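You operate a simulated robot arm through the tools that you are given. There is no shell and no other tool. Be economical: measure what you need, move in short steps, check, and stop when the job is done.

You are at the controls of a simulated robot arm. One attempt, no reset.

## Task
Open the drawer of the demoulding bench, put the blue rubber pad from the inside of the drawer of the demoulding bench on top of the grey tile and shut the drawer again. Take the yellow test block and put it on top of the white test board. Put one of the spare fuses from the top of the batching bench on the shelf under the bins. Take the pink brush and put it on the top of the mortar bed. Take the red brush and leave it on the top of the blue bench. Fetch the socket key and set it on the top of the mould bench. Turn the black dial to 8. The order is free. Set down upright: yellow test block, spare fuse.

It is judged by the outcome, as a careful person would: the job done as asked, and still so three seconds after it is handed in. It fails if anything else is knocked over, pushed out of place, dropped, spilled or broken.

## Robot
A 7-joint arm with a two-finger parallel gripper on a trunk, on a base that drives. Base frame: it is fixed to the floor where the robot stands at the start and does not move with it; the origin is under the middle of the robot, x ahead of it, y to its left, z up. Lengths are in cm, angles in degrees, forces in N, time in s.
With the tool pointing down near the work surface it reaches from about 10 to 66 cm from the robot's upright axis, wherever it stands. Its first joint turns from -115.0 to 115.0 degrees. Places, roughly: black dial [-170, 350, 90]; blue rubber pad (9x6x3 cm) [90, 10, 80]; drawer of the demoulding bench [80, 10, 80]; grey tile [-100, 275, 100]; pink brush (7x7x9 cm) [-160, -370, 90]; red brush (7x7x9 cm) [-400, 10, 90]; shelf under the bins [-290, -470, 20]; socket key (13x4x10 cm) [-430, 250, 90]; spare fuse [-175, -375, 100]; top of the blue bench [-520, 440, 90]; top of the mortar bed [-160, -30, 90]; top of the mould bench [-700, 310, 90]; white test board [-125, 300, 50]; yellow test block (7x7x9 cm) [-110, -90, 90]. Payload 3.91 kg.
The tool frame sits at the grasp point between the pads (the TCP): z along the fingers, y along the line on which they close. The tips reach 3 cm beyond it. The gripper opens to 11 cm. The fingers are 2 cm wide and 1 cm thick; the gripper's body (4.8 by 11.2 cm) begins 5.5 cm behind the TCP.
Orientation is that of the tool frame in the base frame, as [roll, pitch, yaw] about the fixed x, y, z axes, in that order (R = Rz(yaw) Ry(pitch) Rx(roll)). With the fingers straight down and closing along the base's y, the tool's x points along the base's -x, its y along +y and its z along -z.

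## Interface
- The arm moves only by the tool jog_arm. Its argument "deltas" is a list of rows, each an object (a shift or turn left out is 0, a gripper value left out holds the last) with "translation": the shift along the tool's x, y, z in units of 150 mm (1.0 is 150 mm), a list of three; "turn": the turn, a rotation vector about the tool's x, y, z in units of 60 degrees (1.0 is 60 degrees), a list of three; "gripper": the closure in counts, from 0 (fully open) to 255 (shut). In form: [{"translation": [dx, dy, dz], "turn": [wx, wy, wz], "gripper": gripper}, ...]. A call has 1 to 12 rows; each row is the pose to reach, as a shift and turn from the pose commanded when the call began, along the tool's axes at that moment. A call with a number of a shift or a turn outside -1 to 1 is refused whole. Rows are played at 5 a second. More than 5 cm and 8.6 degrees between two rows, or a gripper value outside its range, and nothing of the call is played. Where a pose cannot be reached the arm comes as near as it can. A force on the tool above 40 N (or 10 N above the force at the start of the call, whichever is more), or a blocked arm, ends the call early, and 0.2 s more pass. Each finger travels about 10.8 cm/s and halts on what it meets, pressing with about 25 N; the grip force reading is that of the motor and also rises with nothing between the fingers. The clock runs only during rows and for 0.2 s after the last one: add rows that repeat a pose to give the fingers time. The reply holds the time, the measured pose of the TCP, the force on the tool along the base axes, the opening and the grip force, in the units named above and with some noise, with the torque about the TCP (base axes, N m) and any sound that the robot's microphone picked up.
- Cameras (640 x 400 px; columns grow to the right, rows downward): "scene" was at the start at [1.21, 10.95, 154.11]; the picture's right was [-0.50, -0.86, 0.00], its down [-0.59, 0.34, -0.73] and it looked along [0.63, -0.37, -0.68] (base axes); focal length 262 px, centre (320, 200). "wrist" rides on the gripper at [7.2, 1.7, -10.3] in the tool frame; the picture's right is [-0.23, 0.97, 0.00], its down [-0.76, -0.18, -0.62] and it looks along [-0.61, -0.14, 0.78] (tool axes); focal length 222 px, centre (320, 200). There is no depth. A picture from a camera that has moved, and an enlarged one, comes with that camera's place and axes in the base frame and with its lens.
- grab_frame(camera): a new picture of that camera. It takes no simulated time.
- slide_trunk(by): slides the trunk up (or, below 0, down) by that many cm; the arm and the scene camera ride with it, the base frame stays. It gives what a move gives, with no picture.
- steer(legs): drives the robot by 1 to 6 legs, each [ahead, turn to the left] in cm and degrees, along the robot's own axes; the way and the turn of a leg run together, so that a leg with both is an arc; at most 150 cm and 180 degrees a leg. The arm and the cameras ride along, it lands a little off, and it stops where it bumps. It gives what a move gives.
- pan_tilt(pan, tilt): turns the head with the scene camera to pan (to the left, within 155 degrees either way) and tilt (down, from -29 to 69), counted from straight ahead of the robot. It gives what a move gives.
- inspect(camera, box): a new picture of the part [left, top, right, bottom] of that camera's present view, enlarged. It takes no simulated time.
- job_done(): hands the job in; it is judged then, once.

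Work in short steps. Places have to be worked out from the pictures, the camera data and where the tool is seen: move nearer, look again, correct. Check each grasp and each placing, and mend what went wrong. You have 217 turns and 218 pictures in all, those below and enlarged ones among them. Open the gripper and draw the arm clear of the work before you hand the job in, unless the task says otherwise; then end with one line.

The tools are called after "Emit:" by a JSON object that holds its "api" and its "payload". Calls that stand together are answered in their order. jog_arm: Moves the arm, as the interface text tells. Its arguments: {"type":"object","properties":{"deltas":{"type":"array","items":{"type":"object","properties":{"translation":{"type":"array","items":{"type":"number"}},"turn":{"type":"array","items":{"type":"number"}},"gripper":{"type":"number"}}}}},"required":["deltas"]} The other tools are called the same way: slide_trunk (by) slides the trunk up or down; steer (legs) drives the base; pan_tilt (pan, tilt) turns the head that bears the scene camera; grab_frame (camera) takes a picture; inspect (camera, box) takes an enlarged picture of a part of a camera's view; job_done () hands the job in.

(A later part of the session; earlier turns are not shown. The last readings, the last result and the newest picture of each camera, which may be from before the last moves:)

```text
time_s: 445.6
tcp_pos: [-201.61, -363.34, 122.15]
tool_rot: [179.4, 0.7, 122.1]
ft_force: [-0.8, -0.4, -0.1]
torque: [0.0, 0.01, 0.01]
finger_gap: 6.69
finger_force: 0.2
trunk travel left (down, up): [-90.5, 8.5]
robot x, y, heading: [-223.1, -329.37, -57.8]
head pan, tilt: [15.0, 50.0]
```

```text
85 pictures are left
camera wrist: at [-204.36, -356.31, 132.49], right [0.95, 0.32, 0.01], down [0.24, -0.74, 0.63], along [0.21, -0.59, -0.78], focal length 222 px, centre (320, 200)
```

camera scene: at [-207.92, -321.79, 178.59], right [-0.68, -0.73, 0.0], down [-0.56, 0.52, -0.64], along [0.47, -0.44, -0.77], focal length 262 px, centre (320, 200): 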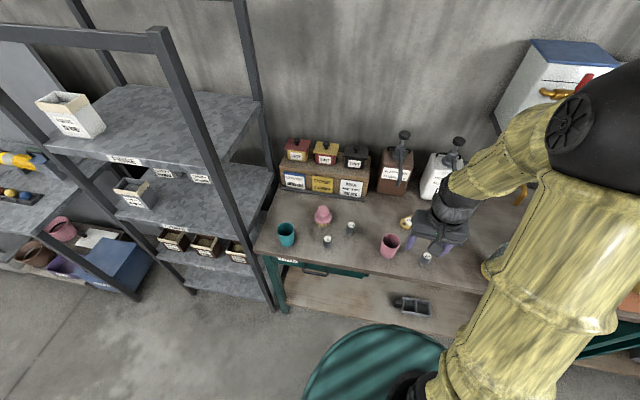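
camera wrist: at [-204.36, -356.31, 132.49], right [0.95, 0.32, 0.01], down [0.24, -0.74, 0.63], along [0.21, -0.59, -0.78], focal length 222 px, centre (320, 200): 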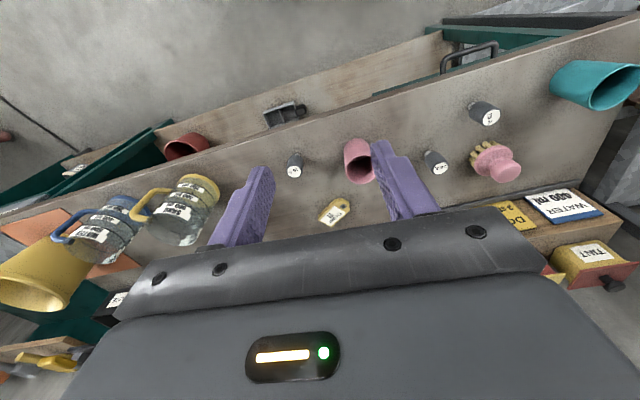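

Fuse top ≈ [-201.2,-380.4,94]. Move over it and lower.

Emit:
{"api": "jog_arm", "payload": {"deltas": [{"translation": [-0.25, -0.15, 0]}, {"translation": [-0.5, -0.3, 0]}, {"translation": [-0.75, -0.45, 0]}, {"translation": [-0.98, -0.583, 0]}]}}

Emit:
{"api": "slide_trunk", "payload": {"by": -18}}

Emit:
{"api": "grab_frame", "payload": {"camera": "wrist"}}

Emit:
{"api": "inspect", "payload": {"camera": "scene", "box": [370, 150, 490, 270]}}

```text
time_s: 446.6
tcp_pos: [-201.24, -380.67, 122.15]
tool_rot: [179.4, 0.6, 122.2]
ft_force: [0.0, 0.1, -0.2]
torque: [0.0, 0.03, 0.01]
finger_gap: 6.69
finger_force: 0.1
trunk travel left (down, up): [-90.5, 8.5]
robot x, y, heading: [-223.48, -329.65, -57.9]
head pan, tilt: [15.0, 50.0]
```

```text
time_s: 448.6
tcp_pos: [-201.27, -380.4, 104.26]
tool_rot: [179.6, 0.7, 122.1]
ft_force: [0.4, 0.4, -0.4]
torque: [0.02, 0.04, 0.04]
finger_gap: 6.67
finger_force: 0.0
trunk travel left (down, up): [-72.5, 26.5]
robot x, y, heading: [-223.36, -329.37, -58.1]
head pan, tilt: [15.0, 50.0]
```

```text
84 pictures are left
camera wrist: at [-203.96, -373.4, 114.55], right [0.95, 0.32, 0.01], down [0.24, -0.74, 0.63], along [0.21, -0.59, -0.78], focal length 222 px, centre (320, 200)
```

wrist: 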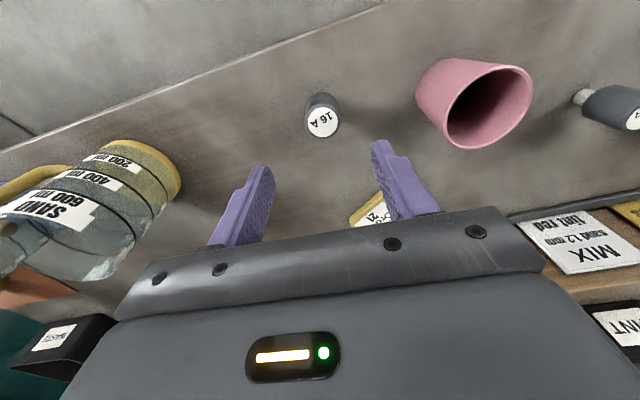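

```text
3.33 times, centred on (430, 210) of scene
camera zoom: at [-207.92, -321.78, 160.59], right [-0.68, -0.73, 0.0], down [-0.56, 0.52, -0.64], along [0.47, -0.44, -0.77], focal length 874 px, centre (-47, 167)
```

zoom: 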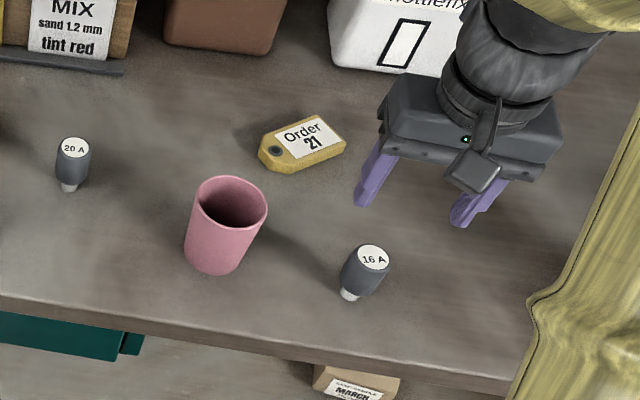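

Aligned. Descend 11.3 cm over the fuse.

Emit:
{"api": "jog_arm", "payload": {"deltas": [{"translation": [0, 0, 0.25]}, {"translation": [0, 0, 0.5]}, {"translation": [0, 0, 0.65]}, {"translation": [0, 0, 0.755]}]}}

Emit:
{"api": "grab_frame", "payload": {"camera": "wrist"}}

Emit:
{"api": "inspect", "payload": {"camera": "scene", "box": [370, 180, 490, 280]}}

```text
time_s: 449.6
tcp_pos: [-201.0, -380.49, 92.85]
tool_rot: [179.5, 0.6, 122.0]
ft_force: [-0.6, -0.4, 0.2]
torque: [0.02, 0.0, -0.01]
finger_gap: 6.68
finger_force: 0.0
trunk travel left (down, up): [-72.5, 26.5]
robot x, y, heading: [-223.17, -329.68, -57.9]
head pan, tilt: [15.0, 50.0]
```

```text
82 pictures are left
camera wrist: at [-203.75, -373.41, 103.24], right [0.95, 0.32, 0.01], down [0.25, -0.74, 0.63], along [0.21, -0.59, -0.78], focal length 222 px, centre (320, 200)
```

wrist: 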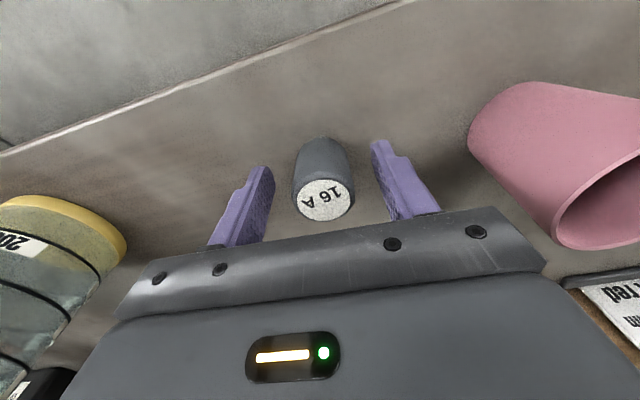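

```text
4.00 times, centred on (430, 230) of scene
camera zoom: at [-207.9, -321.82, 160.59], right [-0.68, -0.73, 0.0], down [-0.56, 0.52, -0.64], along [0.47, -0.44, -0.77], focal length 1049 px, centre (-120, 80)
```

zoom: 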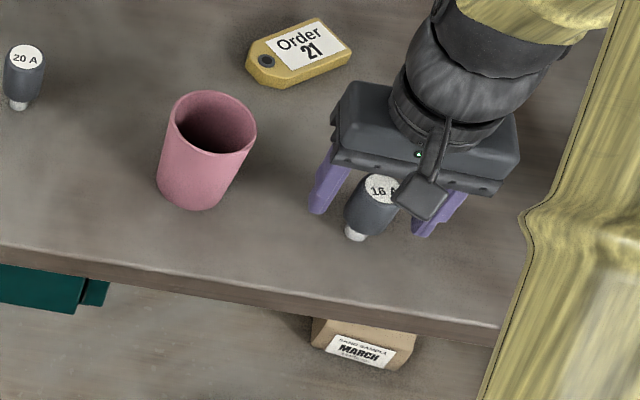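

Good. Close on the fuse and lift.

Emit:
{"api": "jog_arm", "payload": {"deltas": [{"gripper": 255}, {"gripper": 255}, {"gripper": 255}, {"gripper": 255}]}}

Emit:
{"api": "jog_arm", "payload": {"deltas": [{"translation": [0, 0, -0.1]}, {"translation": [0, 0, -0.4]}, {"translation": [0, 0, -0.7]}, {"translation": [0, 0, -1.0]}]}}

Emit:
{"api": "slide_trunk", "payload": {"by": 14}}

Emit:
{"api": "grab_frame", "payload": {"camera": "wrist"}}

```text
time_s: 450.6
tcp_pos: [-201.07, -380.37, 92.89]
tool_rot: [179.5, 0.5, 122.1]
ft_force: [0.3, -0.2, 0.6]
torque: [0.02, 0.0, -0.01]
finger_gap: 3.24
finger_force: 24.8
trunk travel left (down, up): [-72.5, 26.5]
robot x, y, heading: [-223.53, -329.82, -57.7]
head pan, tilt: [15.0, 50.0]
```

```text
time_s: 451.6
tcp_pos: [-201.41, -380.42, 107.91]
tool_rot: [179.5, 0.5, 122.0]
ft_force: [0.7, 0.6, -1.4]
torque: [-0.02, 0.01, 0.01]
finger_gap: 3.22
finger_force: 24.8
trunk travel left (down, up): [-72.5, 26.5]
robot x, y, heading: [-223.34, -329.48, -57.8]
head pan, tilt: [15.0, 50.0]
```

```text
time_s: 453.3
tcp_pos: [-201.33, -380.64, 121.85]
tool_rot: [179.5, 0.6, 122.0]
ft_force: [-0.3, 0.0, -0.3]
torque: [0.01, 0.0, -0.01]
finger_gap: 3.24
finger_force: 24.8
trunk travel left (down, up): [-86.5, 12.5]
robot x, y, heading: [-223.4, -329.74, -57.8]
head pan, tilt: [15.0, 50.0]
```

```text
80 pictures are left
camera wrist: at [-204.08, -373.44, 132.19], right [0.95, 0.32, 0.01], down [0.25, -0.74, 0.63], along [0.21, -0.59, -0.78], focal length 222 px, centre (320, 200)
```

wrist: 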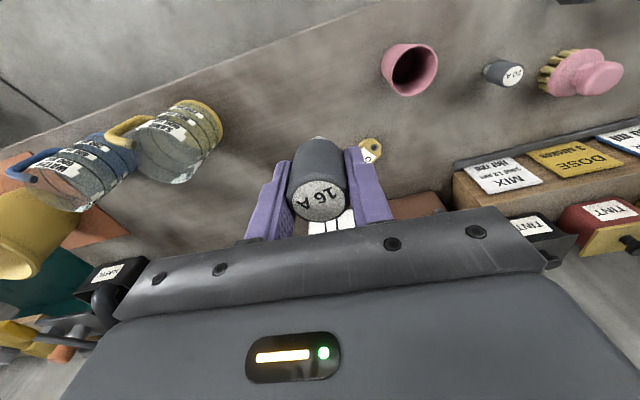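

Fuse in hand. Retract and drive along the aisle to face the bins unit.

Emit:
{"api": "jog_arm", "payload": {"deltas": [{"translation": [0.3, 0.0, 0]}, {"translation": [0.6, 0.1, 0]}, {"translation": [0.9, 0.2, 0]}, {"translation": [1.0, 0.3, 0]}]}}

Emit:
{"api": "steer", "payload": {"legs": [[0, -86.6], [131, 0], [0, 91]]}}

Emit:
{"api": "slide_trunk", "payload": {"by": -50}}

Emit:
{"api": "pan_tilt", "payload": {"pan": 20, "tilt": 45}}

Emit:
{"api": "grab_frame", "payload": {"camera": "scene"}}

Emit:
{"api": "grab_frame", "payload": {"camera": "wrist"}}

```text
time_s: 454.3
tcp_pos: [-205.4, -365.42, 121.73]
tool_rot: [179.4, 0.6, 122.1]
ft_force: [0.5, -0.9, -0.6]
torque: [0.02, -0.01, -0.02]
finger_gap: 3.21
finger_force: 25.2
trunk travel left (down, up): [-86.5, 12.5]
robot x, y, heading: [-223.69, -329.54, -57.8]
head pan, tilt: [15.0, 50.0]
```

```text
time_s: 472.9
tcp_pos: [-308.23, -439.45, 121.7]
tool_rot: [179.5, 0.5, 126.3]
ft_force: [-0.4, -0.4, -1.4]
torque: [-0.01, 0.01, 0.01]
finger_gap: 3.23
finger_force: 24.8
trunk travel left (down, up): [-86.5, 12.5]
robot x, y, heading: [-328.9, -405.16, -53.2]
head pan, tilt: [15.0, 50.0]
```

```text
refused: -50 is not a number from -40 to 40
```

```text
time_s: 473.5
tcp_pos: [-308.16, -439.3, 121.75]
tool_rot: [179.4, 0.7, 126.4]
ft_force: [1.0, 0.0, -1.1]
torque: [0.0, 0.03, 0.0]
finger_gap: 3.21
finger_force: 24.3
trunk travel left (down, up): [-86.5, 12.5]
robot x, y, heading: [-328.82, -404.93, -53.6]
head pan, tilt: [20.0, 45.0]
```

```text
79 pictures are left
camera scene: at [-313.04, -395.74, 175.28], right [-0.55, -0.83, 0.0], down [-0.59, 0.39, -0.71], along [0.59, -0.39, -0.71], focal length 262 px, centre (320, 200)
```

scene: 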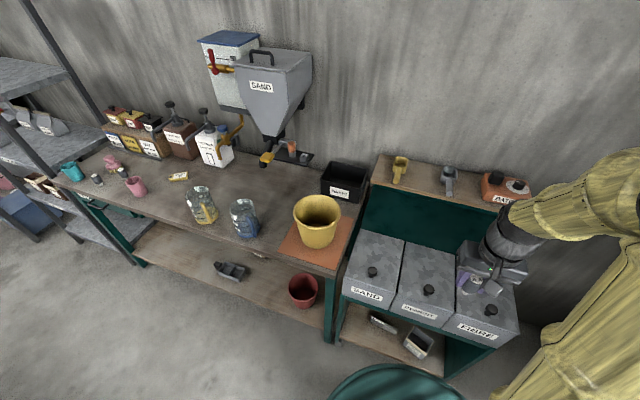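

```text
78 pictures are left
camera wrist: at [-311.39, -432.52, 132.12], right [0.92, 0.39, 0.01], down [0.3, -0.72, 0.63], along [0.26, -0.58, -0.78], focal length 222 px, centre (320, 200)
```

wrist: 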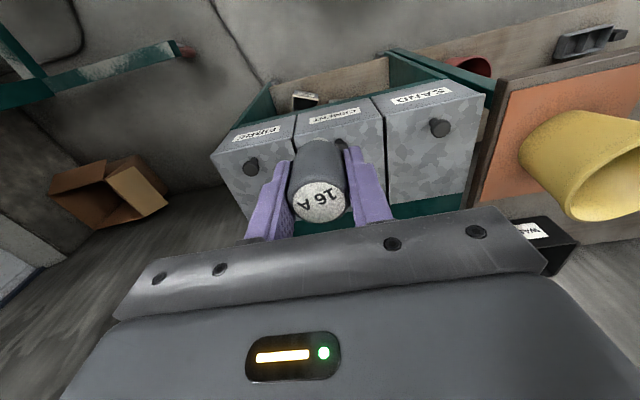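

The shelf front is flush beneath the bins, so I need to know the opening height. Back off 20 cm and lower the trunk to look.

Emit:
{"api": "steer", "payload": {"legs": [[-18, 0]]}}

Emit:
{"api": "slide_trunk", "payload": {"by": -40}}

Emit:
{"api": "slide_trunk", "payload": {"by": -30}}

Emit:
{"api": "pan_tilt", "payload": {"pan": 15, "tilt": 45}}

Emit:
{"api": "grab_frame", "payload": {"camera": "scene"}}

Emit:
{"api": "grab_frame", "payload": {"camera": "wrist"}}

```text
time_s: 475.2
tcp_pos: [-318.97, -424.65, 121.73]
tool_rot: [179.5, 0.6, 126.4]
ft_force: [0.5, 0.7, -0.4]
torque: [-0.06, 0.02, 0.0]
finger_gap: 3.24
finger_force: 24.5
trunk travel left (down, up): [-86.5, 12.5]
robot x, y, heading: [-339.3, -390.6, -53.8]
head pan, tilt: [20.0, 45.0]
```

```text
time_s: 479.0
tcp_pos: [-319.01, -424.67, 81.79]
tool_rot: [179.5, 0.7, 126.3]
ft_force: [0.1, 0.2, -0.6]
torque: [-0.01, -0.03, -0.02]
finger_gap: 3.22
finger_force: 25.2
trunk travel left (down, up): [-46.5, 52.5]
robot x, y, heading: [-339.18, -390.21, -53.6]
head pan, tilt: [20.0, 45.0]
```

```text
time_s: 482.0
tcp_pos: [-319.06, -424.73, 51.64]
tool_rot: [179.4, 0.6, 126.3]
ft_force: [0.5, 0.5, -0.1]
torque: [-0.03, 0.01, -0.02]
finger_gap: 3.19
finger_force: 24.9
trunk travel left (down, up): [-16.5, 82.5]
robot x, y, heading: [-338.98, -390.13, -53.5]
head pan, tilt: [20.0, 45.0]
```

```text
time_s: 482.7
tcp_pos: [-319.01, -424.85, 51.67]
tool_rot: [179.6, 0.6, 126.3]
ft_force: [0.4, -0.2, -1.4]
torque: [0.01, -0.01, -0.03]
finger_gap: 3.23
finger_force: 24.6
trunk travel left (down, up): [-16.5, 82.5]
robot x, y, heading: [-339.16, -389.89, -53.5]
head pan, tilt: [15.0, 45.0]
```

```text
77 pictures are left
camera scene: at [-324.29, -381.64, 105.28], right [-0.62, -0.78, 0.0], down [-0.55, 0.44, -0.71], along [0.55, -0.44, -0.71], focal length 262 px, centre (320, 200)
```

scene: 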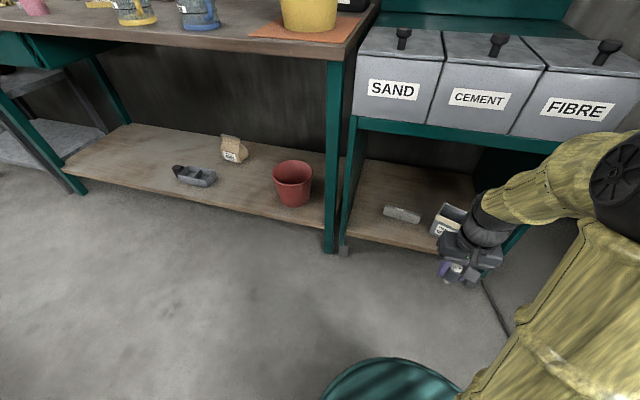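

```text
76 pictures are left
camera wrist: at [-322.22, -417.85, 62.12], right [0.92, 0.39, 0.01], down [0.3, -0.72, 0.63], along [0.26, -0.58, -0.78], focal length 222 px, centre (320, 200)
```

wrist: 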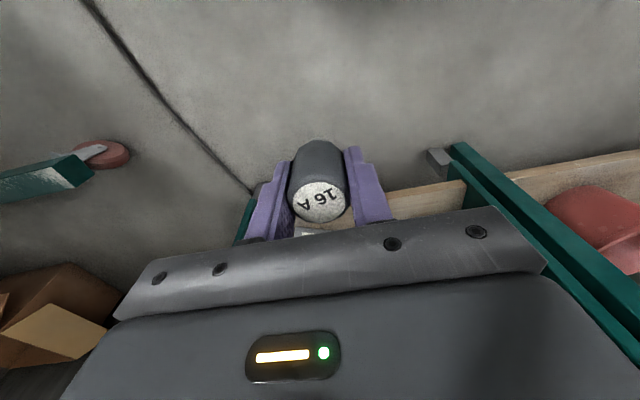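

Opening runs from shelf z≈15–20 to rail bottom ≈65, and the left-front of the shelf is free. Target ≈[-285,-445]. Drive in 18 cm and lower the trunk.

Emit:
{"api": "steer", "payload": {"legs": [[18, 0]]}}

Emit:
{"api": "slide_trunk", "payload": {"by": -16}}

Emit:
{"api": "grab_frame", "payload": {"camera": "scene"}}

Emit:
{"api": "grab_frame", "payload": {"camera": "wrist"}}

```text
time_s: 484.3
tcp_pos: [-308.29, -439.17, 51.66]
tool_rot: [179.5, 0.6, 126.3]
ft_force: [0.0, 1.0, 0.1]
torque: [0.0, 0.01, 0.0]
finger_gap: 3.22
finger_force: 25.4
trunk travel left (down, up): [-16.5, 82.5]
robot x, y, heading: [-329.01, -404.63, -53.5]
head pan, tilt: [15.0, 45.0]
```

```text
time_s: 486.2
tcp_pos: [-308.39, -439.12, 35.77]
tool_rot: [179.6, 0.6, 126.5]
ft_force: [-0.4, -0.3, -0.5]
torque: [-0.03, 0.01, 0.02]
finger_gap: 3.22
finger_force: 25.3
trunk travel left (down, up): [-0.5, 98.5]
robot x, y, heading: [-328.82, -404.92, -53.5]
head pan, tilt: [15.0, 45.0]
```

```text
75 pictures are left
camera scene: at [-313.59, -396.11, 89.28], right [-0.62, -0.78, 0.0], down [-0.55, 0.44, -0.71], along [0.55, -0.44, -0.71], focal length 262 px, centre (320, 200)
```

scene: 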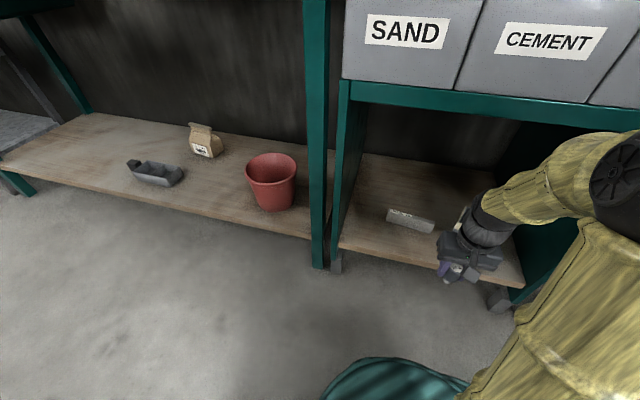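

```text
74 pictures are left
camera wrist: at [-311.52, -432.32, 46.13], right [0.92, 0.39, 0.01], down [0.3, -0.72, 0.63], along [0.26, -0.58, -0.78], focal length 222 px, centre (320, 200)
```

wrist: 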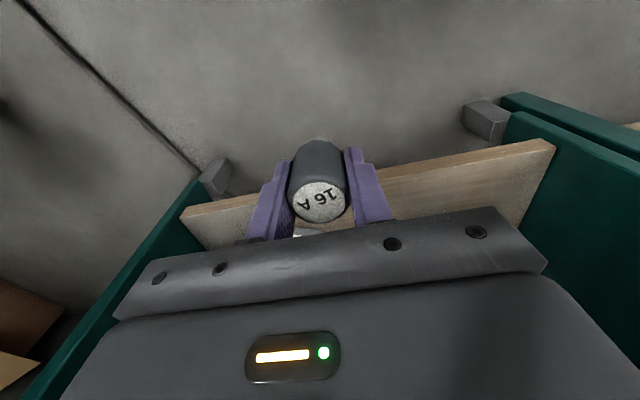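

Shelf top ≈17.5, front edge clear. Lower to TCP≈29 and move 15 cm left, staying outside the shelf.

Emit:
{"api": "jog_arm", "payload": {"deltas": [{"translation": [0, 0.2, 0.22]}, {"translation": [0, 0.45, 0.43]}, {"translation": [0, 0.75, 0.43]}, {"translation": [0, 1.0, 0.43]}]}}

Emit:
{"api": "jog_arm", "payload": {"deltas": [{"translation": [-0.25, 0, 0]}, {"translation": [-0.5, 0, 0]}, {"translation": [-0.75, 0, 0]}]}}

Emit:
{"api": "grab_frame", "payload": {"camera": "scene"}}

Emit:
{"api": "grab_frame", "payload": {"camera": "wrist"}}

```text
time_s: 487.2
tcp_pos: [-296.14, -430.26, 29.45]
tool_rot: [179.5, 0.6, 126.3]
ft_force: [-0.4, 1.2, -0.4]
torque: [0.0, 0.01, -0.04]
finger_gap: 3.21
finger_force: 24.8
trunk travel left (down, up): [-0.5, 98.5]
robot x, y, heading: [-328.36, -404.58, -53.6]
head pan, tilt: [15.0, 45.0]
```

```text
time_s: 488.0
tcp_pos: [-289.32, -439.21, 29.59]
tool_rot: [179.5, 0.6, 126.5]
ft_force: [-0.3, 0.0, -1.5]
torque: [-0.01, -0.01, 0.03]
finger_gap: 3.22
finger_force: 24.9
trunk travel left (down, up): [-0.5, 98.5]
robot x, y, heading: [-328.76, -404.98, -53.3]
head pan, tilt: [15.0, 45.0]
```

```text
73 pictures are left
camera scene: at [-313.59, -396.1, 89.28], right [-0.62, -0.78, 0.0], down [-0.55, 0.44, -0.71], along [0.55, -0.44, -0.71], focal length 262 px, centre (320, 200)
```

scene: 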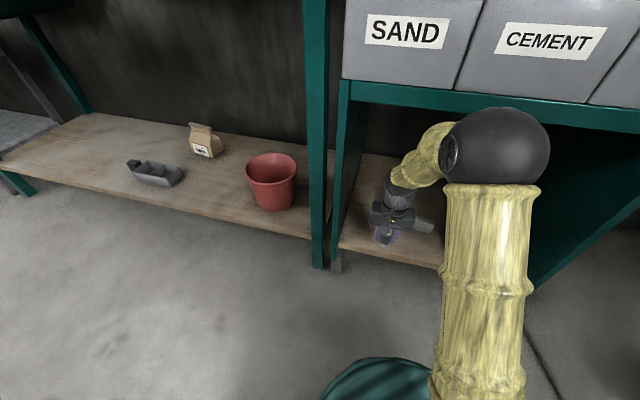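

```text
72 pictures are left
camera wrist: at [-292.65, -432.43, 39.92], right [0.92, 0.39, 0.01], down [0.3, -0.72, 0.63], along [0.26, -0.57, -0.78], focal length 222 px, centre (320, 200)
```

wrist: 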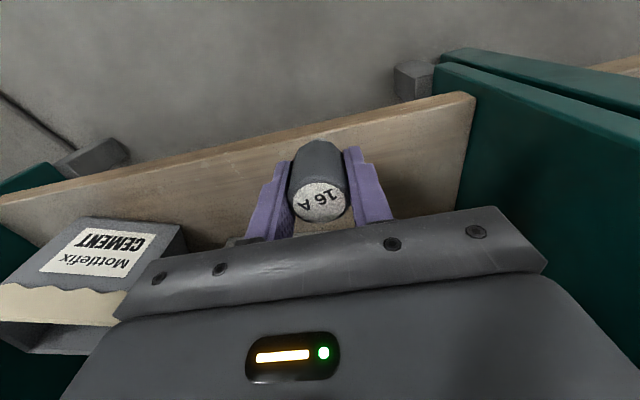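

The elbow is near the bins' front; to keep clearance I back the base 5 cm and extend the arm instead.

Emit:
{"api": "steer", "payload": {"legs": [[-5, 0]]}}

Emit:
{"api": "jog_arm", "payload": {"deltas": [{"translation": [-0.2, 0, 0]}, {"translation": [-0.4, 0, 0]}, {"translation": [-0.58, 0, 0]}, {"translation": [-0.75, 0, 0]}]}}

Emit:
{"api": "grab_frame", "payload": {"camera": "scene"}}

Emit:
{"api": "grab_frame", "payload": {"camera": "wrist"}}

```text
time_s: 488.9
tcp_pos: [-292.48, -435.17, 29.53]
tool_rot: [179.4, 0.7, 126.5]
ft_force: [0.5, 0.7, -0.4]
torque: [0.0, 0.02, 0.02]
finger_gap: 3.22
finger_force: 24.9
trunk travel left (down, up): [-0.5, 98.5]
robot x, y, heading: [-331.8, -400.87, -53.4]
head pan, tilt: [15.0, 45.0]
```

```text
time_s: 489.9
tcp_pos: [-285.79, -444.3, 29.74]
tool_rot: [179.4, 0.6, 126.2]
ft_force: [0.0, 0.7, -0.6]
torque: [-0.02, 0.01, 0.0]
finger_gap: 3.22
finger_force: 25.4
trunk travel left (down, up): [-0.5, 98.5]
robot x, y, heading: [-331.93, -400.57, -53.6]
head pan, tilt: [15.0, 45.0]
```

```text
71 pictures are left
camera scene: at [-316.58, -392.06, 89.28], right [-0.62, -0.78, 0.0], down [-0.55, 0.44, -0.71], along [0.55, -0.44, -0.71], focal length 262 px, centre (320, 200)
```

scene: 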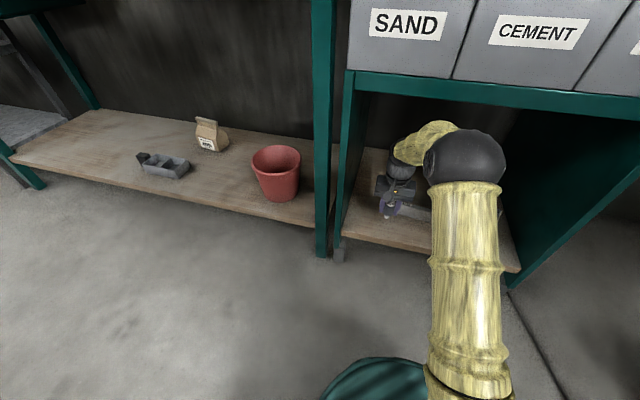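

```text
70 pictures are left
camera wrist: at [-289.0, -437.45, 40.05], right [0.92, 0.39, 0.01], down [0.3, -0.72, 0.63], along [0.26, -0.58, -0.78], focal length 222 px, centre (320, 200)
```

wrist: 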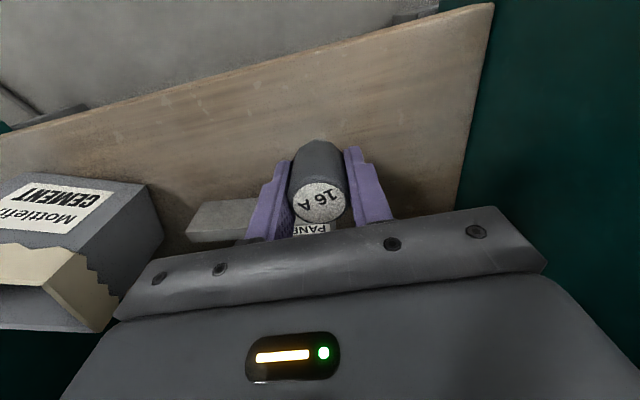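

TCP is 5 cm inside the shelf edge with free board beneath. Descend to contact.

Emit:
{"api": "jog_arm", "payload": {"deltas": [{"translation": [0, 0, 0.2]}, {"translation": [0, 0, 0.35]}, {"translation": [0, 0, 0.42]}, {"translation": [0, 0, 0.46]}, {"translation": [0, 0, 0.49]}, {"translation": [0, 0, 0.52]}, {"translation": [0, 0, 0.55]}, {"translation": [0, 0, 0.58]}]}}

Emit:
{"api": "inspect", "payload": {"camera": "scene", "box": [330, 110, 490, 250]}}

```text
time_s: 490.8
tcp_pos: [-285.46, -444.38, 24.43]
tool_rot: [179.5, 1.4, 126.3]
ft_force: [-5.5, 6.0, 23.7]
torque: [0.24, 0.32, -0.02]
finger_gap: 3.23
finger_force: 25.1
trunk travel left (down, up): [-0.5, 98.5]
robot x, y, heading: [-331.99, -401.03, -53.5]
head pan, tilt: [15.0, 45.0]
stopped in row 4: the force on the tool passed its limit at 49 N (the readings are from after the stop); the commanded pose is now the measured one
```

```text
2.86 times, centred on (410, 180) of scene
camera zoom: at [-316.7, -391.94, 89.31], right [-0.62, -0.78, 0.0], down [-0.55, 0.44, -0.71], along [0.55, -0.44, -0.71], focal length 749 px, centre (63, 257)
```

zoom: 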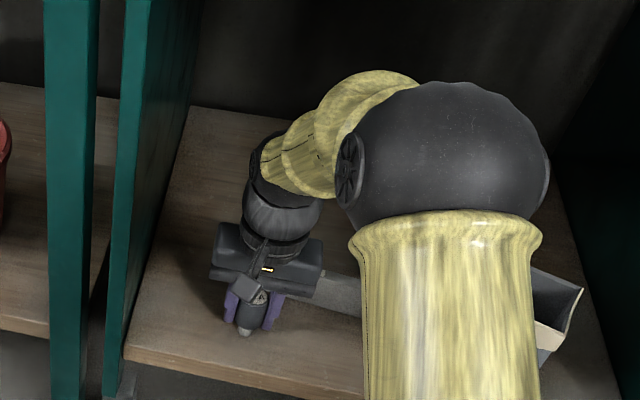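

Contact at TCP 24.4 (shelf ≈19.6). Ease up slightly and open gently.

Emit:
{"api": "jog_arm", "payload": {"deltas": [{"translation": [0, 0, -0.008], "turn": [0, 0.012, 0]}, {"translation": [0, 0, -0.008], "turn": [0, 0.012, 0]}]}}

Emit:
{"api": "jog_arm", "payload": {"deltas": [{"gripper": 178}, {"gripper": 174}, {"gripper": 168}, {"gripper": 160}, {"gripper": 145}, {"gripper": 130}, {"gripper": 130}]}}

Emit:
{"api": "inspect", "payload": {"camera": "scene", "box": [330, 110, 490, 250]}}

Emit:
{"api": "grab_frame", "payload": {"camera": "wrist"}}

```text
time_s: 491.4
tcp_pos: [-285.45, -444.5, 24.31]
tool_rot: [179.2, 0.7, 126.3]
ft_force: [1.1, -0.9, 21.0]
torque: [-0.08, -0.01, 0.01]
finger_gap: 3.24
finger_force: 25.0
trunk travel left (down, up): [-0.5, 98.5]
robot x, y, heading: [-331.34, -400.59, -53.4]
head pan, tilt: [15.0, 45.0]
```

```text
time_s: 492.9
tcp_pos: [-285.59, -444.54, 24.14]
tool_rot: [179.5, 0.4, 126.4]
ft_force: [-0.6, -0.5, -0.1]
torque: [0.02, 0.03, 0.01]
finger_gap: 5.36
finger_force: 0.0
trunk travel left (down, up): [-0.5, 98.5]
robot x, y, heading: [-331.74, -400.46, -53.4]
head pan, tilt: [15.0, 45.0]
```

```text
2.86 times, centred on (410, 180) of scene
camera zoom: at [-316.58, -392.06, 89.28], right [-0.62, -0.78, 0.0], down [-0.55, 0.44, -0.71], along [0.55, -0.44, -0.71], focal length 749 px, centre (63, 257)
```

zoom: 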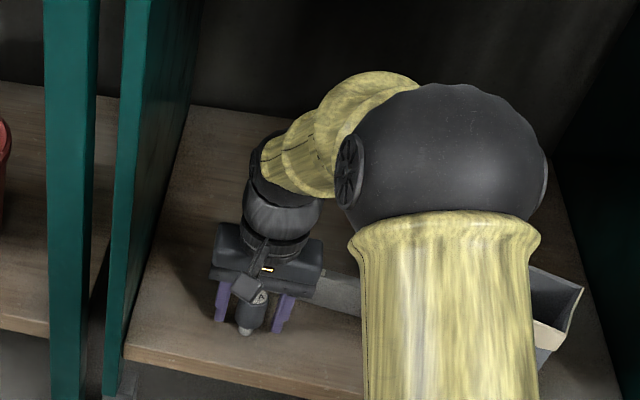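

```text
67 pictures are left
camera wrist: at [-288.75, -437.64, 34.54], right [0.92, 0.39, 0.01], down [0.3, -0.72, 0.63], along [0.26, -0.57, -0.78], focal length 222 px, centre (320, 200)
```

wrist: 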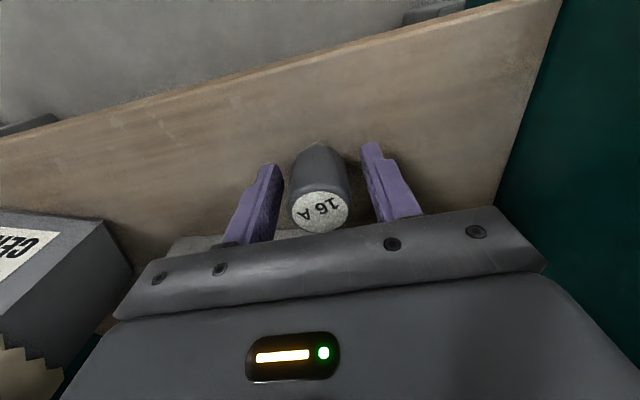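

The fuse stands free. Rise 6.5 cm, then withdraw.

Emit:
{"api": "jog_arm", "payload": {"deltas": [{"translation": [0, 0, -0.1]}, {"translation": [0, 0, -0.25]}, {"translation": [0, 0, -0.43]}, {"translation": [0.3, 0, -0.43]}, {"translation": [0.6, 0, -0.43]}, {"translation": [0.9, 0, -0.43]}]}}

Emit:
{"api": "steer", "payload": {"legs": [[-15, 0]]}}

Emit:
{"api": "slide_trunk", "payload": {"by": 40}}

Emit:
{"api": "grab_frame", "payload": {"camera": "scene"}}

```text
time_s: 494.4
tcp_pos: [-293.76, -433.72, 30.55]
tool_rot: [179.4, 0.3, 126.3]
ft_force: [0.4, -0.2, -0.8]
torque: [-0.01, 0.0, 0.0]
finger_gap: 5.4
finger_force: 0.2
trunk travel left (down, up): [-0.5, 98.5]
robot x, y, heading: [-331.74, -400.84, -53.5]
head pan, tilt: [15.0, 45.0]
```

```text
time_s: 495.9
tcp_pos: [-302.49, -421.65, 30.66]
tool_rot: [179.3, 0.4, 126.3]
ft_force: [-0.1, -0.5, -0.6]
torque: [0.0, 0.03, -0.03]
finger_gap: 5.42
finger_force: 0.1
trunk travel left (down, up): [-0.5, 98.5]
robot x, y, heading: [-340.27, -389.05, -53.4]
head pan, tilt: [15.0, 45.0]
```

```text
time_s: 499.7
tcp_pos: [-302.5, -421.59, 70.57]
tool_rot: [179.5, 0.4, 126.4]
ft_force: [0.2, 0.2, -0.5]
torque: [0.0, 0.01, 0.01]
finger_gap: 5.4
finger_force: 0.0
trunk travel left (down, up): [-40.5, 58.5]
robot x, y, heading: [-340.82, -388.92, -53.5]
head pan, tilt: [15.0, 45.0]
```

```text
66 pictures are left
camera scene: at [-325.45, -380.06, 129.27], right [-0.62, -0.78, 0.0], down [-0.55, 0.44, -0.71], along [0.55, -0.44, -0.71], focal length 262 px, centre (320, 200)
```

scene: 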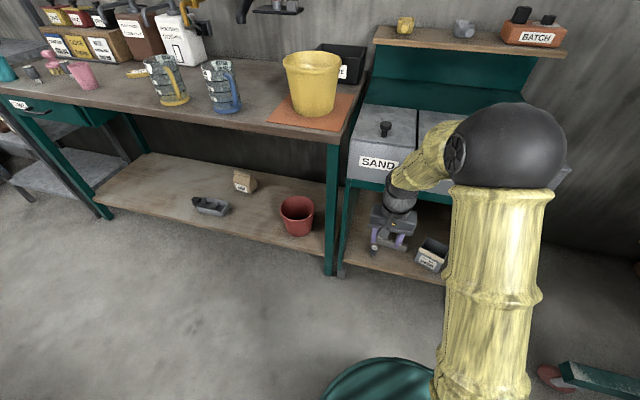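

Fuse stands on the shelf. Now raise, tuck the arm, and go back for the pink brush at ≈[-162.5,-366].

Emit:
{"api": "slide_trunk", "payload": {"by": 40}}

Emit:
{"api": "slide_trunk", "payload": {"by": 12}}

Emit:
{"api": "jog_arm", "payload": {"deltas": [{"translation": [0.2, -0.2, 0], "gripper": 90}, {"translation": [0.4, -0.4, 0]}, {"translation": [0.6, -0.6, 0]}, {"translation": [0.6, -0.73, 0]}]}}

Emit:
{"api": "steer", "payload": {"legs": [[0, 79.4], [80, 0], [79, 0], [0, -79]]}}

Emit:
{"api": "grab_frame", "payload": {"camera": "wrist"}}

Emit:
{"api": "grab_frame", "payload": {"camera": "scene"}}

```text
time_s: 503.5
tcp_pos: [-302.42, -421.7, 110.65]
tool_rot: [179.3, 0.4, 126.4]
ft_force: [-0.7, -0.3, -0.4]
torque: [0.04, -0.05, 0.01]
finger_gap: 5.4
finger_force: 0.1
trunk travel left (down, up): [-80.5, 18.5]
robot x, y, heading: [-340.81, -388.4, -53.4]
head pan, tilt: [15.0, 45.0]
```

```text
time_s: 505.0
tcp_pos: [-302.46, -421.73, 122.53]
tool_rot: [179.4, 0.4, 126.4]
ft_force: [0.1, 0.5, 0.3]
torque: [-0.04, 0.0, -0.02]
finger_gap: 5.37
finger_force: 0.1
trunk travel left (down, up): [-92.5, 6.5]
robot x, y, heading: [-340.27, -388.73, -53.3]
head pan, tilt: [15.0, 45.0]
```

```text
time_s: 506.0
tcp_pos: [-316.64, -421.04, 122.41]
tool_rot: [179.4, 0.2, 126.4]
ft_force: [-0.6, -0.3, -0.5]
torque: [0.01, 0.03, -0.01]
finger_gap: 7.12
finger_force: 0.0
trunk travel left (down, up): [-92.5, 6.5]
robot x, y, heading: [-340.62, -388.97, -53.5]
head pan, tilt: [15.0, 45.0]
```

```text
time_s: 525.3
tcp_pos: [-173.94, -352.7, 122.52]
tool_rot: [179.4, 0.4, 125.9]
ft_force: [0.1, 0.2, -0.7]
torque: [0.0, 0.0, 0.02]
finger_gap: 7.13
finger_force: 0.2
trunk travel left (down, up): [-92.5, 6.5]
robot x, y, heading: [-197.65, -320.4, -53.7]
head pan, tilt: [15.0, 45.0]
```

```text
65 pictures are left
camera wrist: at [-177.04, -345.86, 132.77], right [0.92, 0.39, 0.01], down [0.3, -0.72, 0.63], along [0.25, -0.57, -0.78], focal length 222 px, centre (320, 200)
```

wrist: 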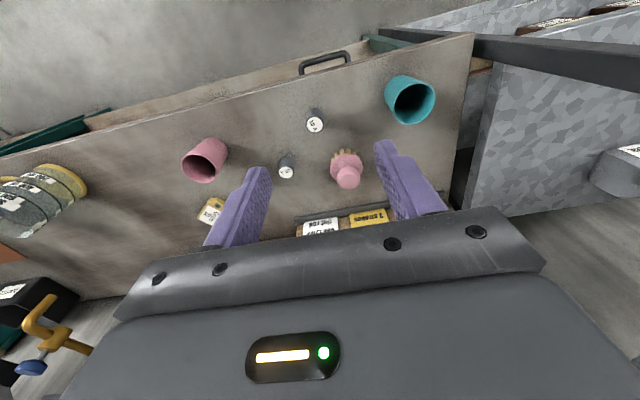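

```text
64 pictures are left
camera scene: at [-182.32, -311.71, 181.28], right [-0.63, -0.78, 0.0], down [-0.55, 0.44, -0.71], along [0.55, -0.44, -0.71], focal length 262 px, centre (320, 200)
```

scene: 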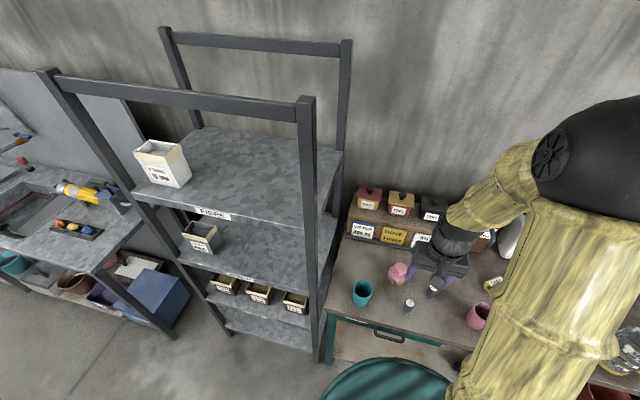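

Pink knob ≈ [-162.8,-365]. Move above and lower.

Emit:
{"api": "jog_arm", "payload": {"deltas": [{"translation": [-0.33, 0.04, 0]}, {"translation": [-0.66, 0.08, 0]}, {"translation": [-1.0, 0.12, 0]}]}}

Emit:
{"api": "jog_arm", "payload": {"deltas": [{"translation": [-0.1, 0, 0]}]}}

Emit:
{"api": "slide_trunk", "payload": {"by": -18}}

Emit:
{"api": "grab_frame", "payload": {"camera": "wrist"}}

```text
refused: row 3 steps farther than a row can; nothing moved
```

```text
time_s: 525.7
tcp_pos: [-172.99, -353.95, 122.32]
tool_rot: [179.4, 0.3, 125.9]
ft_force: [-0.8, -0.3, -0.1]
torque: [0.0, -0.04, 0.0]
finger_gap: 7.12
finger_force: 0.0
trunk travel left (down, up): [-92.5, 6.5]
robot x, y, heading: [-197.51, -320.15, -54.0]
head pan, tilt: [15.0, 45.0]
```

```text
time_s: 527.7
tcp_pos: [-173.11, -353.94, 104.32]
tool_rot: [179.4, 0.4, 125.9]
ft_force: [0.8, 0.5, -1.0]
torque: [-0.01, -0.02, 0.04]
finger_gap: 7.11
finger_force: 0.1
trunk travel left (down, up): [-74.5, 24.5]
robot x, y, heading: [-197.69, -320.35, -54.0]
head pan, tilt: [15.0, 45.0]
```

```text
63 pictures are left
camera wrist: at [-176.18, -347.09, 114.79], right [0.92, 0.39, 0.01], down [0.3, -0.72, 0.63], along [0.25, -0.57, -0.78], focal length 222 px, centre (320, 200)
```

wrist: 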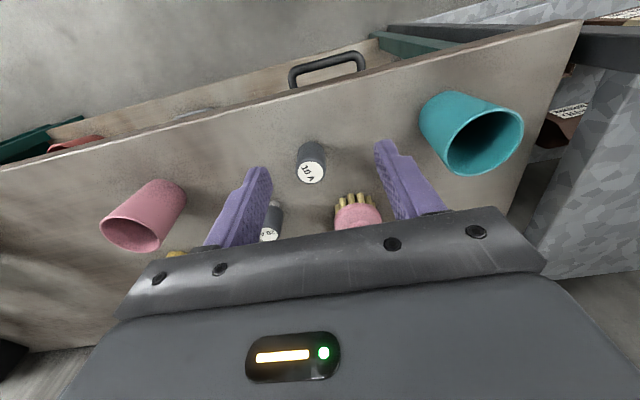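

The first move was refused; tips are at 101, above everything here, so I make the move now in smaller steps.

Emit:
{"api": "jog_arm", "payload": {"deltas": [{"translation": [-0.25, 0.03, 0]}, {"translation": [-0.5, 0.06, 0]}, {"translation": [-0.75, 0.09, 0]}, {"translation": [-0.99, 0.117, 0]}]}}

Emit:
{"api": "grab_frame", "payload": {"camera": "wrist"}}

```text
time_s: 528.7
tcp_pos: [-162.84, -364.9, 104.38]
tool_rot: [179.4, 0.3, 125.9]
ft_force: [-0.2, 0.5, -0.4]
torque: [0.04, 0.03, 0.0]
finger_gap: 7.14
finger_force: 0.1
trunk travel left (down, up): [-74.5, 24.5]
robot x, y, heading: [-197.67, -320.05, -53.7]
head pan, tilt: [15.0, 45.0]
```

```text
62 pictures are left
camera wrist: at [-165.93, -358.17, 114.84], right [0.92, 0.39, 0.01], down [0.3, -0.72, 0.63], along [0.25, -0.57, -0.78], focal length 222 px, centre (320, 200)
```

wrist: 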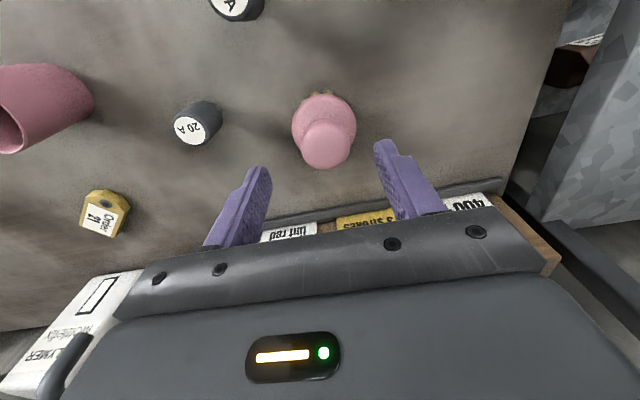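

Small correction, descend, close, lift.

Emit:
{"api": "jog_arm", "payload": {"deltas": [{"translation": [-0.05, 0.01, 0.2]}, {"translation": [-0.05, 0.01, 0.4]}, {"translation": [-0.05, 0.01, 0.54]}]}}

Emit:
{"api": "grab_frame", "payload": {"camera": "wrist"}}

```text
time_s: 529.5
tcp_pos: [-162.06, -365.5, 96.34]
tool_rot: [179.4, 0.4, 125.9]
ft_force: [0.1, 0.1, 1.2]
torque: [-0.01, -0.01, -0.03]
finger_gap: 7.14
finger_force: 0.1
trunk travel left (down, up): [-74.5, 24.5]
robot x, y, heading: [-197.74, -320.02, -53.9]
head pan, tilt: [15.0, 45.0]
```

```text
61 pictures are left
camera wrist: at [-165.3, -358.66, 106.78], right [0.92, 0.39, 0.01], down [0.3, -0.72, 0.63], along [0.25, -0.57, -0.78], focal length 222 px, centre (320, 200)
```

wrist: 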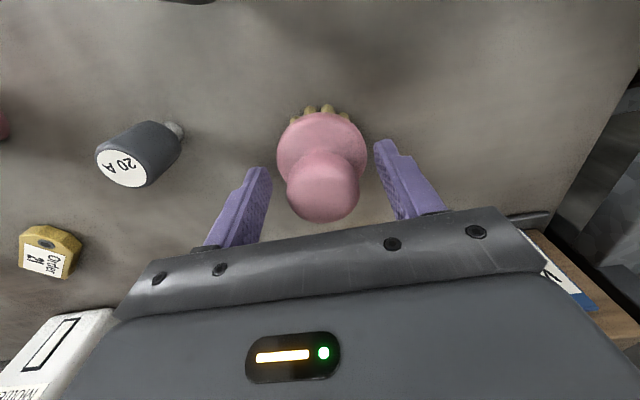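

Emit:
{"api": "jog_arm", "payload": {"deltas": [{"gripper": 255}, {"gripper": 255}, {"gripper": 255}, {"gripper": 255}]}}

Emit:
{"api": "jog_arm", "payload": {"deltas": [{"translation": [0, 0, -0.1]}, {"translation": [0, 0, -0.4]}, {"translation": [0, 0, -0.7]}, {"translation": [0, 0, -1.0]}]}}

Emit:
{"api": "slide_trunk", "payload": {"by": 12}}

Emit:
{"api": "jog_arm", "payload": {"deltas": [{"translation": [0.3, 0, 0]}, {"translation": [0.6, 0, 0]}, {"translation": [0.9, 0, 0]}, {"translation": [1.0, 0, 0]}]}}

Emit:
{"api": "grab_frame", "payload": {"camera": "wrist"}}

```text
time_s: 530.5
tcp_pos: [-162.25, -365.52, 96.37]
tool_rot: [179.4, 0.4, 125.9]
ft_force: [-0.8, 0.3, 1.5]
torque: [-0.13, 0.1, 0.01]
finger_gap: 4.48
finger_force: 24.7
trunk travel left (down, up): [-74.5, 24.5]
robot x, y, heading: [-197.43, -320.4, -54.0]
head pan, tilt: [15.0, 45.0]
```

```text
time_s: 531.5
tcp_pos: [-162.53, -365.33, 111.48]
tool_rot: [179.4, 0.4, 125.9]
ft_force: [-0.5, 0.2, -0.5]
torque: [-0.01, 0.0, -0.01]
finger_gap: 4.49
finger_force: 24.1
trunk travel left (down, up): [-74.5, 24.5]
robot x, y, heading: [-197.42, -320.64, -53.7]
head pan, tilt: [15.0, 45.0]
```

```text
time_s: 533.0
tcp_pos: [-162.5, -365.27, 123.34]
tool_rot: [179.4, 0.4, 125.9]
ft_force: [0.1, -0.4, -1.0]
torque: [0.02, -0.01, -0.04]
finger_gap: 4.47
finger_force: 25.3
trunk travel left (down, up): [-86.5, 12.5]
robot x, y, heading: [-197.21, -320.55, -53.8]
head pan, tilt: [15.0, 45.0]
```

```text
time_s: 534.0
tcp_pos: [-171.27, -353.25, 123.28]
tool_rot: [179.4, 0.4, 125.9]
ft_force: [0.3, -0.4, -1.2]
torque: [0.02, 0.01, 0.01]
finger_gap: 4.48
finger_force: 24.7
trunk travel left (down, up): [-86.5, 12.5]
robot x, y, heading: [-197.36, -320.25, -53.8]
head pan, tilt: [15.0, 45.0]
```

```text
60 pictures are left
camera wrist: at [-174.34, -346.36, 133.72], right [0.92, 0.39, 0.01], down [0.3, -0.72, 0.63], along [0.25, -0.57, -0.78], focal length 222 px, centre (320, 200)
```

wrist: 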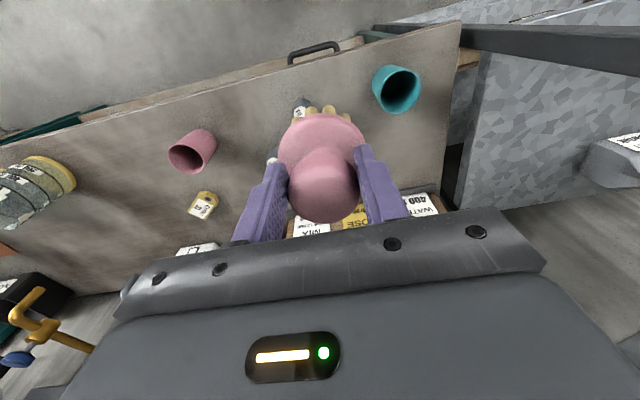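

Pink brush held. Look north-east to plan the route to the mortar bed.

Emit:
{"api": "pan_tilt", "payload": {"pan": 135, "tilt": 25}}

Emit:
{"api": "grab_frame", "payload": {"camera": "scene"}}

```text
time_s: 536.0
tcp_pos: [-171.19, -353.18, 123.34]
tool_rot: [179.4, 0.4, 125.9]
ft_force: [0.0, -0.1, -1.3]
torque: [0.04, 0.0, 0.01]
finger_gap: 4.44
finger_force: 25.0
trunk travel left (down, up): [-86.5, 12.5]
robot x, y, heading: [-197.33, -320.09, -53.7]
head pan, tilt: [135.0, 25.0]
```

```text
59 pictures are left
camera scene: at [-187.19, -297.5, 178.34], right [0.99, -0.16, 0.0], down [-0.07, -0.42, -0.91], along [0.14, 0.9, -0.42], focal length 262 px, centre (320, 200)
```

scene: 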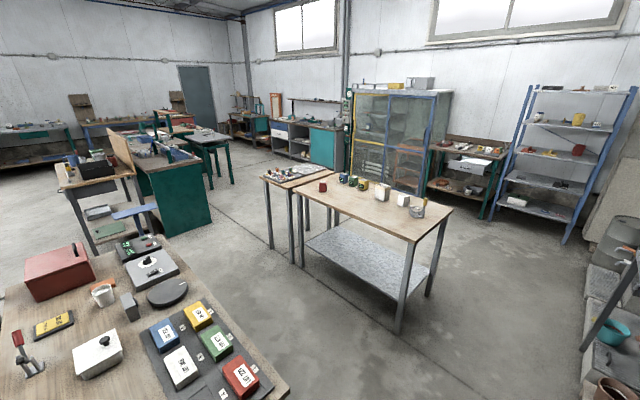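

Routes: back 10 cm, then via [-135,-250] to [-215,-128] between the tables, facing the mortar bed table's end.

Emit:
{"api": "steer", "payload": {"legs": [[-8, 0], [0, 99], [97, 0], [0, 77], [73, 0], [72, 0]]}}

Emit:
{"api": "pan_tilt", "payload": {"pan": -60, "tilt": 40}}

Emit:
{"api": "grab_frame", "payload": {"camera": "scene"}}

```text
time_s: 561.8
tcp_pos: [-230.85, -86.6, 123.24]
tool_rot: [179.4, 0.3, -59.2]
ft_force: [0.3, 0.2, -0.4]
torque: [0.01, 0.0, -0.03]
finger_gap: 4.44
finger_force: 25.5
trunk travel left (down, up): [-86.5, 12.5]
robot x, y, heading: [-207.53, -121.32, 121.1]
head pan, tilt: [135.0, 25.0]
```

```text
time_s: 564.7
tcp_pos: [-230.89, -86.62, 123.34]
tool_rot: [179.4, 0.4, -59.0]
ft_force: [-0.3, 0.5, -0.6]
torque: [-0.04, 0.01, -0.01]
finger_gap: 4.47
finger_force: 24.7
trunk travel left (down, up): [-86.5, 12.5]
robot x, y, heading: [-207.3, -121.93, 121.1]
head pan, tilt: [-60.0, 40.0]
```

```text
58 pictures are left
camera scene: at [-213.45, -127.4, 176.01], right [0.88, -0.48, 0.0], down [-0.31, -0.56, -0.77], along [0.37, 0.67, -0.64], focal length 262 px, centre (320, 200)
```

scene: 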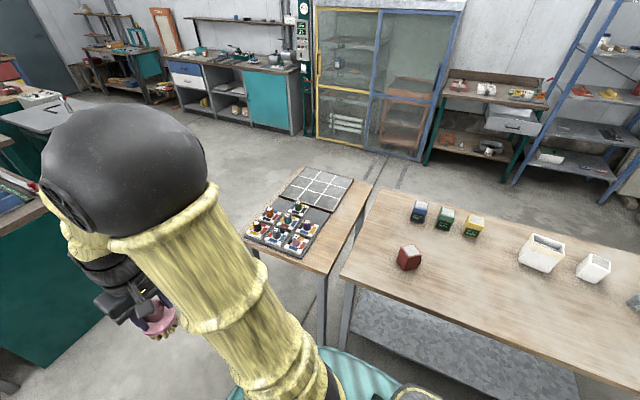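

The mortar bed appears to be the dark 3×3 grid pad near px (320,188). Zoom.

Emit:
{"api": "inspect", "payload": {"camera": "scene", "box": [230, 150, 390, 270]}}

```text
3.33 times, centred on (310, 210) of scene
camera zoom: at [-213.45, -127.4, 176.01], right [0.88, -0.48, 0.0], down [-0.31, -0.56, -0.77], along [0.37, 0.67, -0.64], focal length 874 px, centre (353, 167)
```

zoom: 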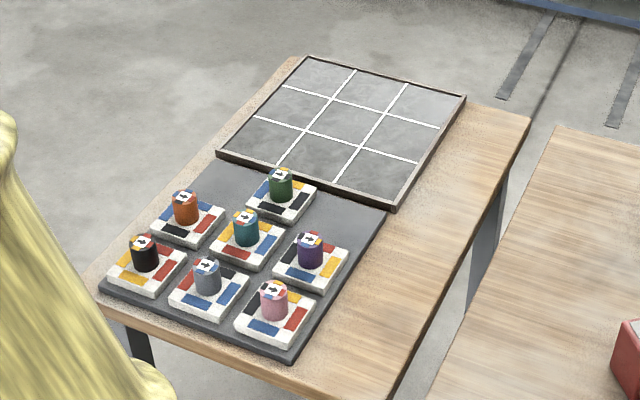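

Mortar bed (framed 3×3 pad) centre ≈ [-160,-28]. I drive round to its left side at ≈[-197,19] and face it.

Emit:
{"api": "steer", "payload": {"legs": [[0, 4], [95, 0], [0, -79], [91, 0], [0, -98]]}}

Emit:
{"api": "pan_tilt", "payload": {"pan": 10, "tilt": 50}}

Emit:
{"api": "grab_frame", "payload": {"camera": "scene"}}

```text
time_s: 587.0
tcp_pos: [-170.53, -10.05, 123.34]
tool_rot: [179.5, 0.4, 128.8]
ft_force: [0.1, 0.4, -0.6]
torque: [0.03, 0.01, 0.03]
finger_gap: 4.45
finger_force: 25.0
trunk travel left (down, up): [-86.5, 12.5]
robot x, y, heading: [-198.15, 21.53, -51.2]
head pan, tilt: [-60.0, 40.0]
```

```text
time_s: 588.4
tcp_pos: [-170.57, -10.16, 123.28]
tool_rot: [179.4, 0.5, 128.8]
ft_force: [0.2, -0.3, -1.2]
torque: [0.04, 0.03, 0.04]
finger_gap: 4.42
finger_force: 25.1
trunk travel left (down, up): [-86.5, 12.5]
robot x, y, heading: [-198.64, 21.64, -51.2]
head pan, tilt: [10.0, 50.0]
```

```text
56 pictures are left
camera scene: at [-184.52, 30.55, 174.59], right [-0.66, -0.75, 0.0], down [-0.58, 0.5, -0.64], along [0.48, -0.42, -0.77], focal length 262 px, centre (320, 200)
```

scene: 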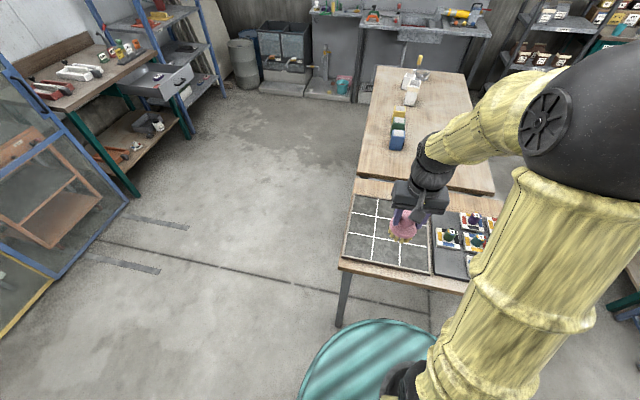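

Target on the bed is ~15 cm ahead. Move and lower.

Emit:
{"api": "jog_arm", "payload": {"deltas": [{"translation": [-0.3, 0, 0]}, {"translation": [-0.6, 0, 0]}, {"translation": [-0.9, 0, 0]}, {"translation": [-1.0, 0, 0]}]}}

Emit:
{"api": "slide_trunk", "payload": {"by": -17}}

Emit:
{"api": "inspect", "payload": {"camera": "scene", "box": [320, 150, 480, 270]}}

Emit:
{"api": "grab_frame", "payload": {"camera": "wrist"}}

```text
time_s: 589.4
tcp_pos: [-161.19, -21.75, 123.55]
tool_rot: [179.4, 0.4, 128.8]
ft_force: [-0.4, 0.0, -0.9]
torque: [0.01, -0.02, 0.03]
finger_gap: 4.44
finger_force: 24.7
trunk travel left (down, up): [-86.5, 12.5]
robot x, y, heading: [-198.27, 21.6, -51.0]
head pan, tilt: [10.0, 50.0]
```

```text
time_s: 591.4
tcp_pos: [-161.33, -21.66, 106.4]
tool_rot: [179.4, 0.4, 128.8]
ft_force: [0.1, -0.4, -1.7]
torque: [0.02, 0.01, -0.01]
finger_gap: 4.42
finger_force: 25.3
trunk travel left (down, up): [-69.5, 29.5]
robot x, y, heading: [-198.42, 21.4, -50.8]
head pan, tilt: [10.0, 50.0]
```

```text
3.33 times, centred on (400, 210) of scene
camera zoom: at [-184.52, 30.56, 157.59], right [-0.66, -0.75, 0.0], down [-0.58, 0.5, -0.64], along [0.48, -0.42, -0.77], focal length 874 px, centre (53, 167)
```

zoom: 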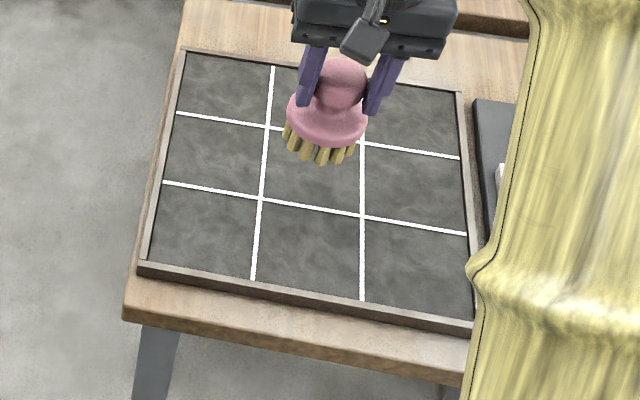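

```text
54 pictures are left
camera wrist: at [-164.61, -15.06, 116.84], right [0.9, 0.43, 0.01], down [0.33, -0.71, 0.63], along [0.28, -0.56, -0.78], focal length 222 px, centre (320, 200)
```

wrist: 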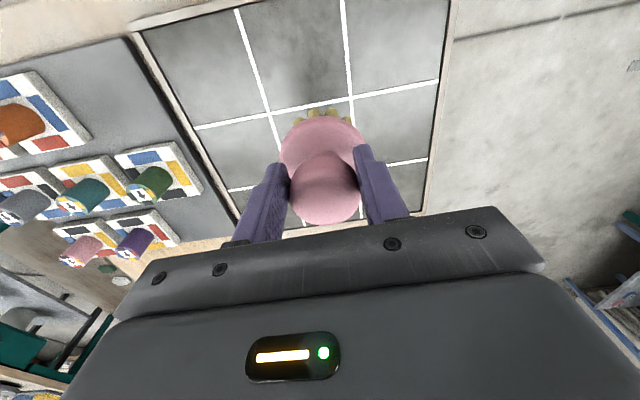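

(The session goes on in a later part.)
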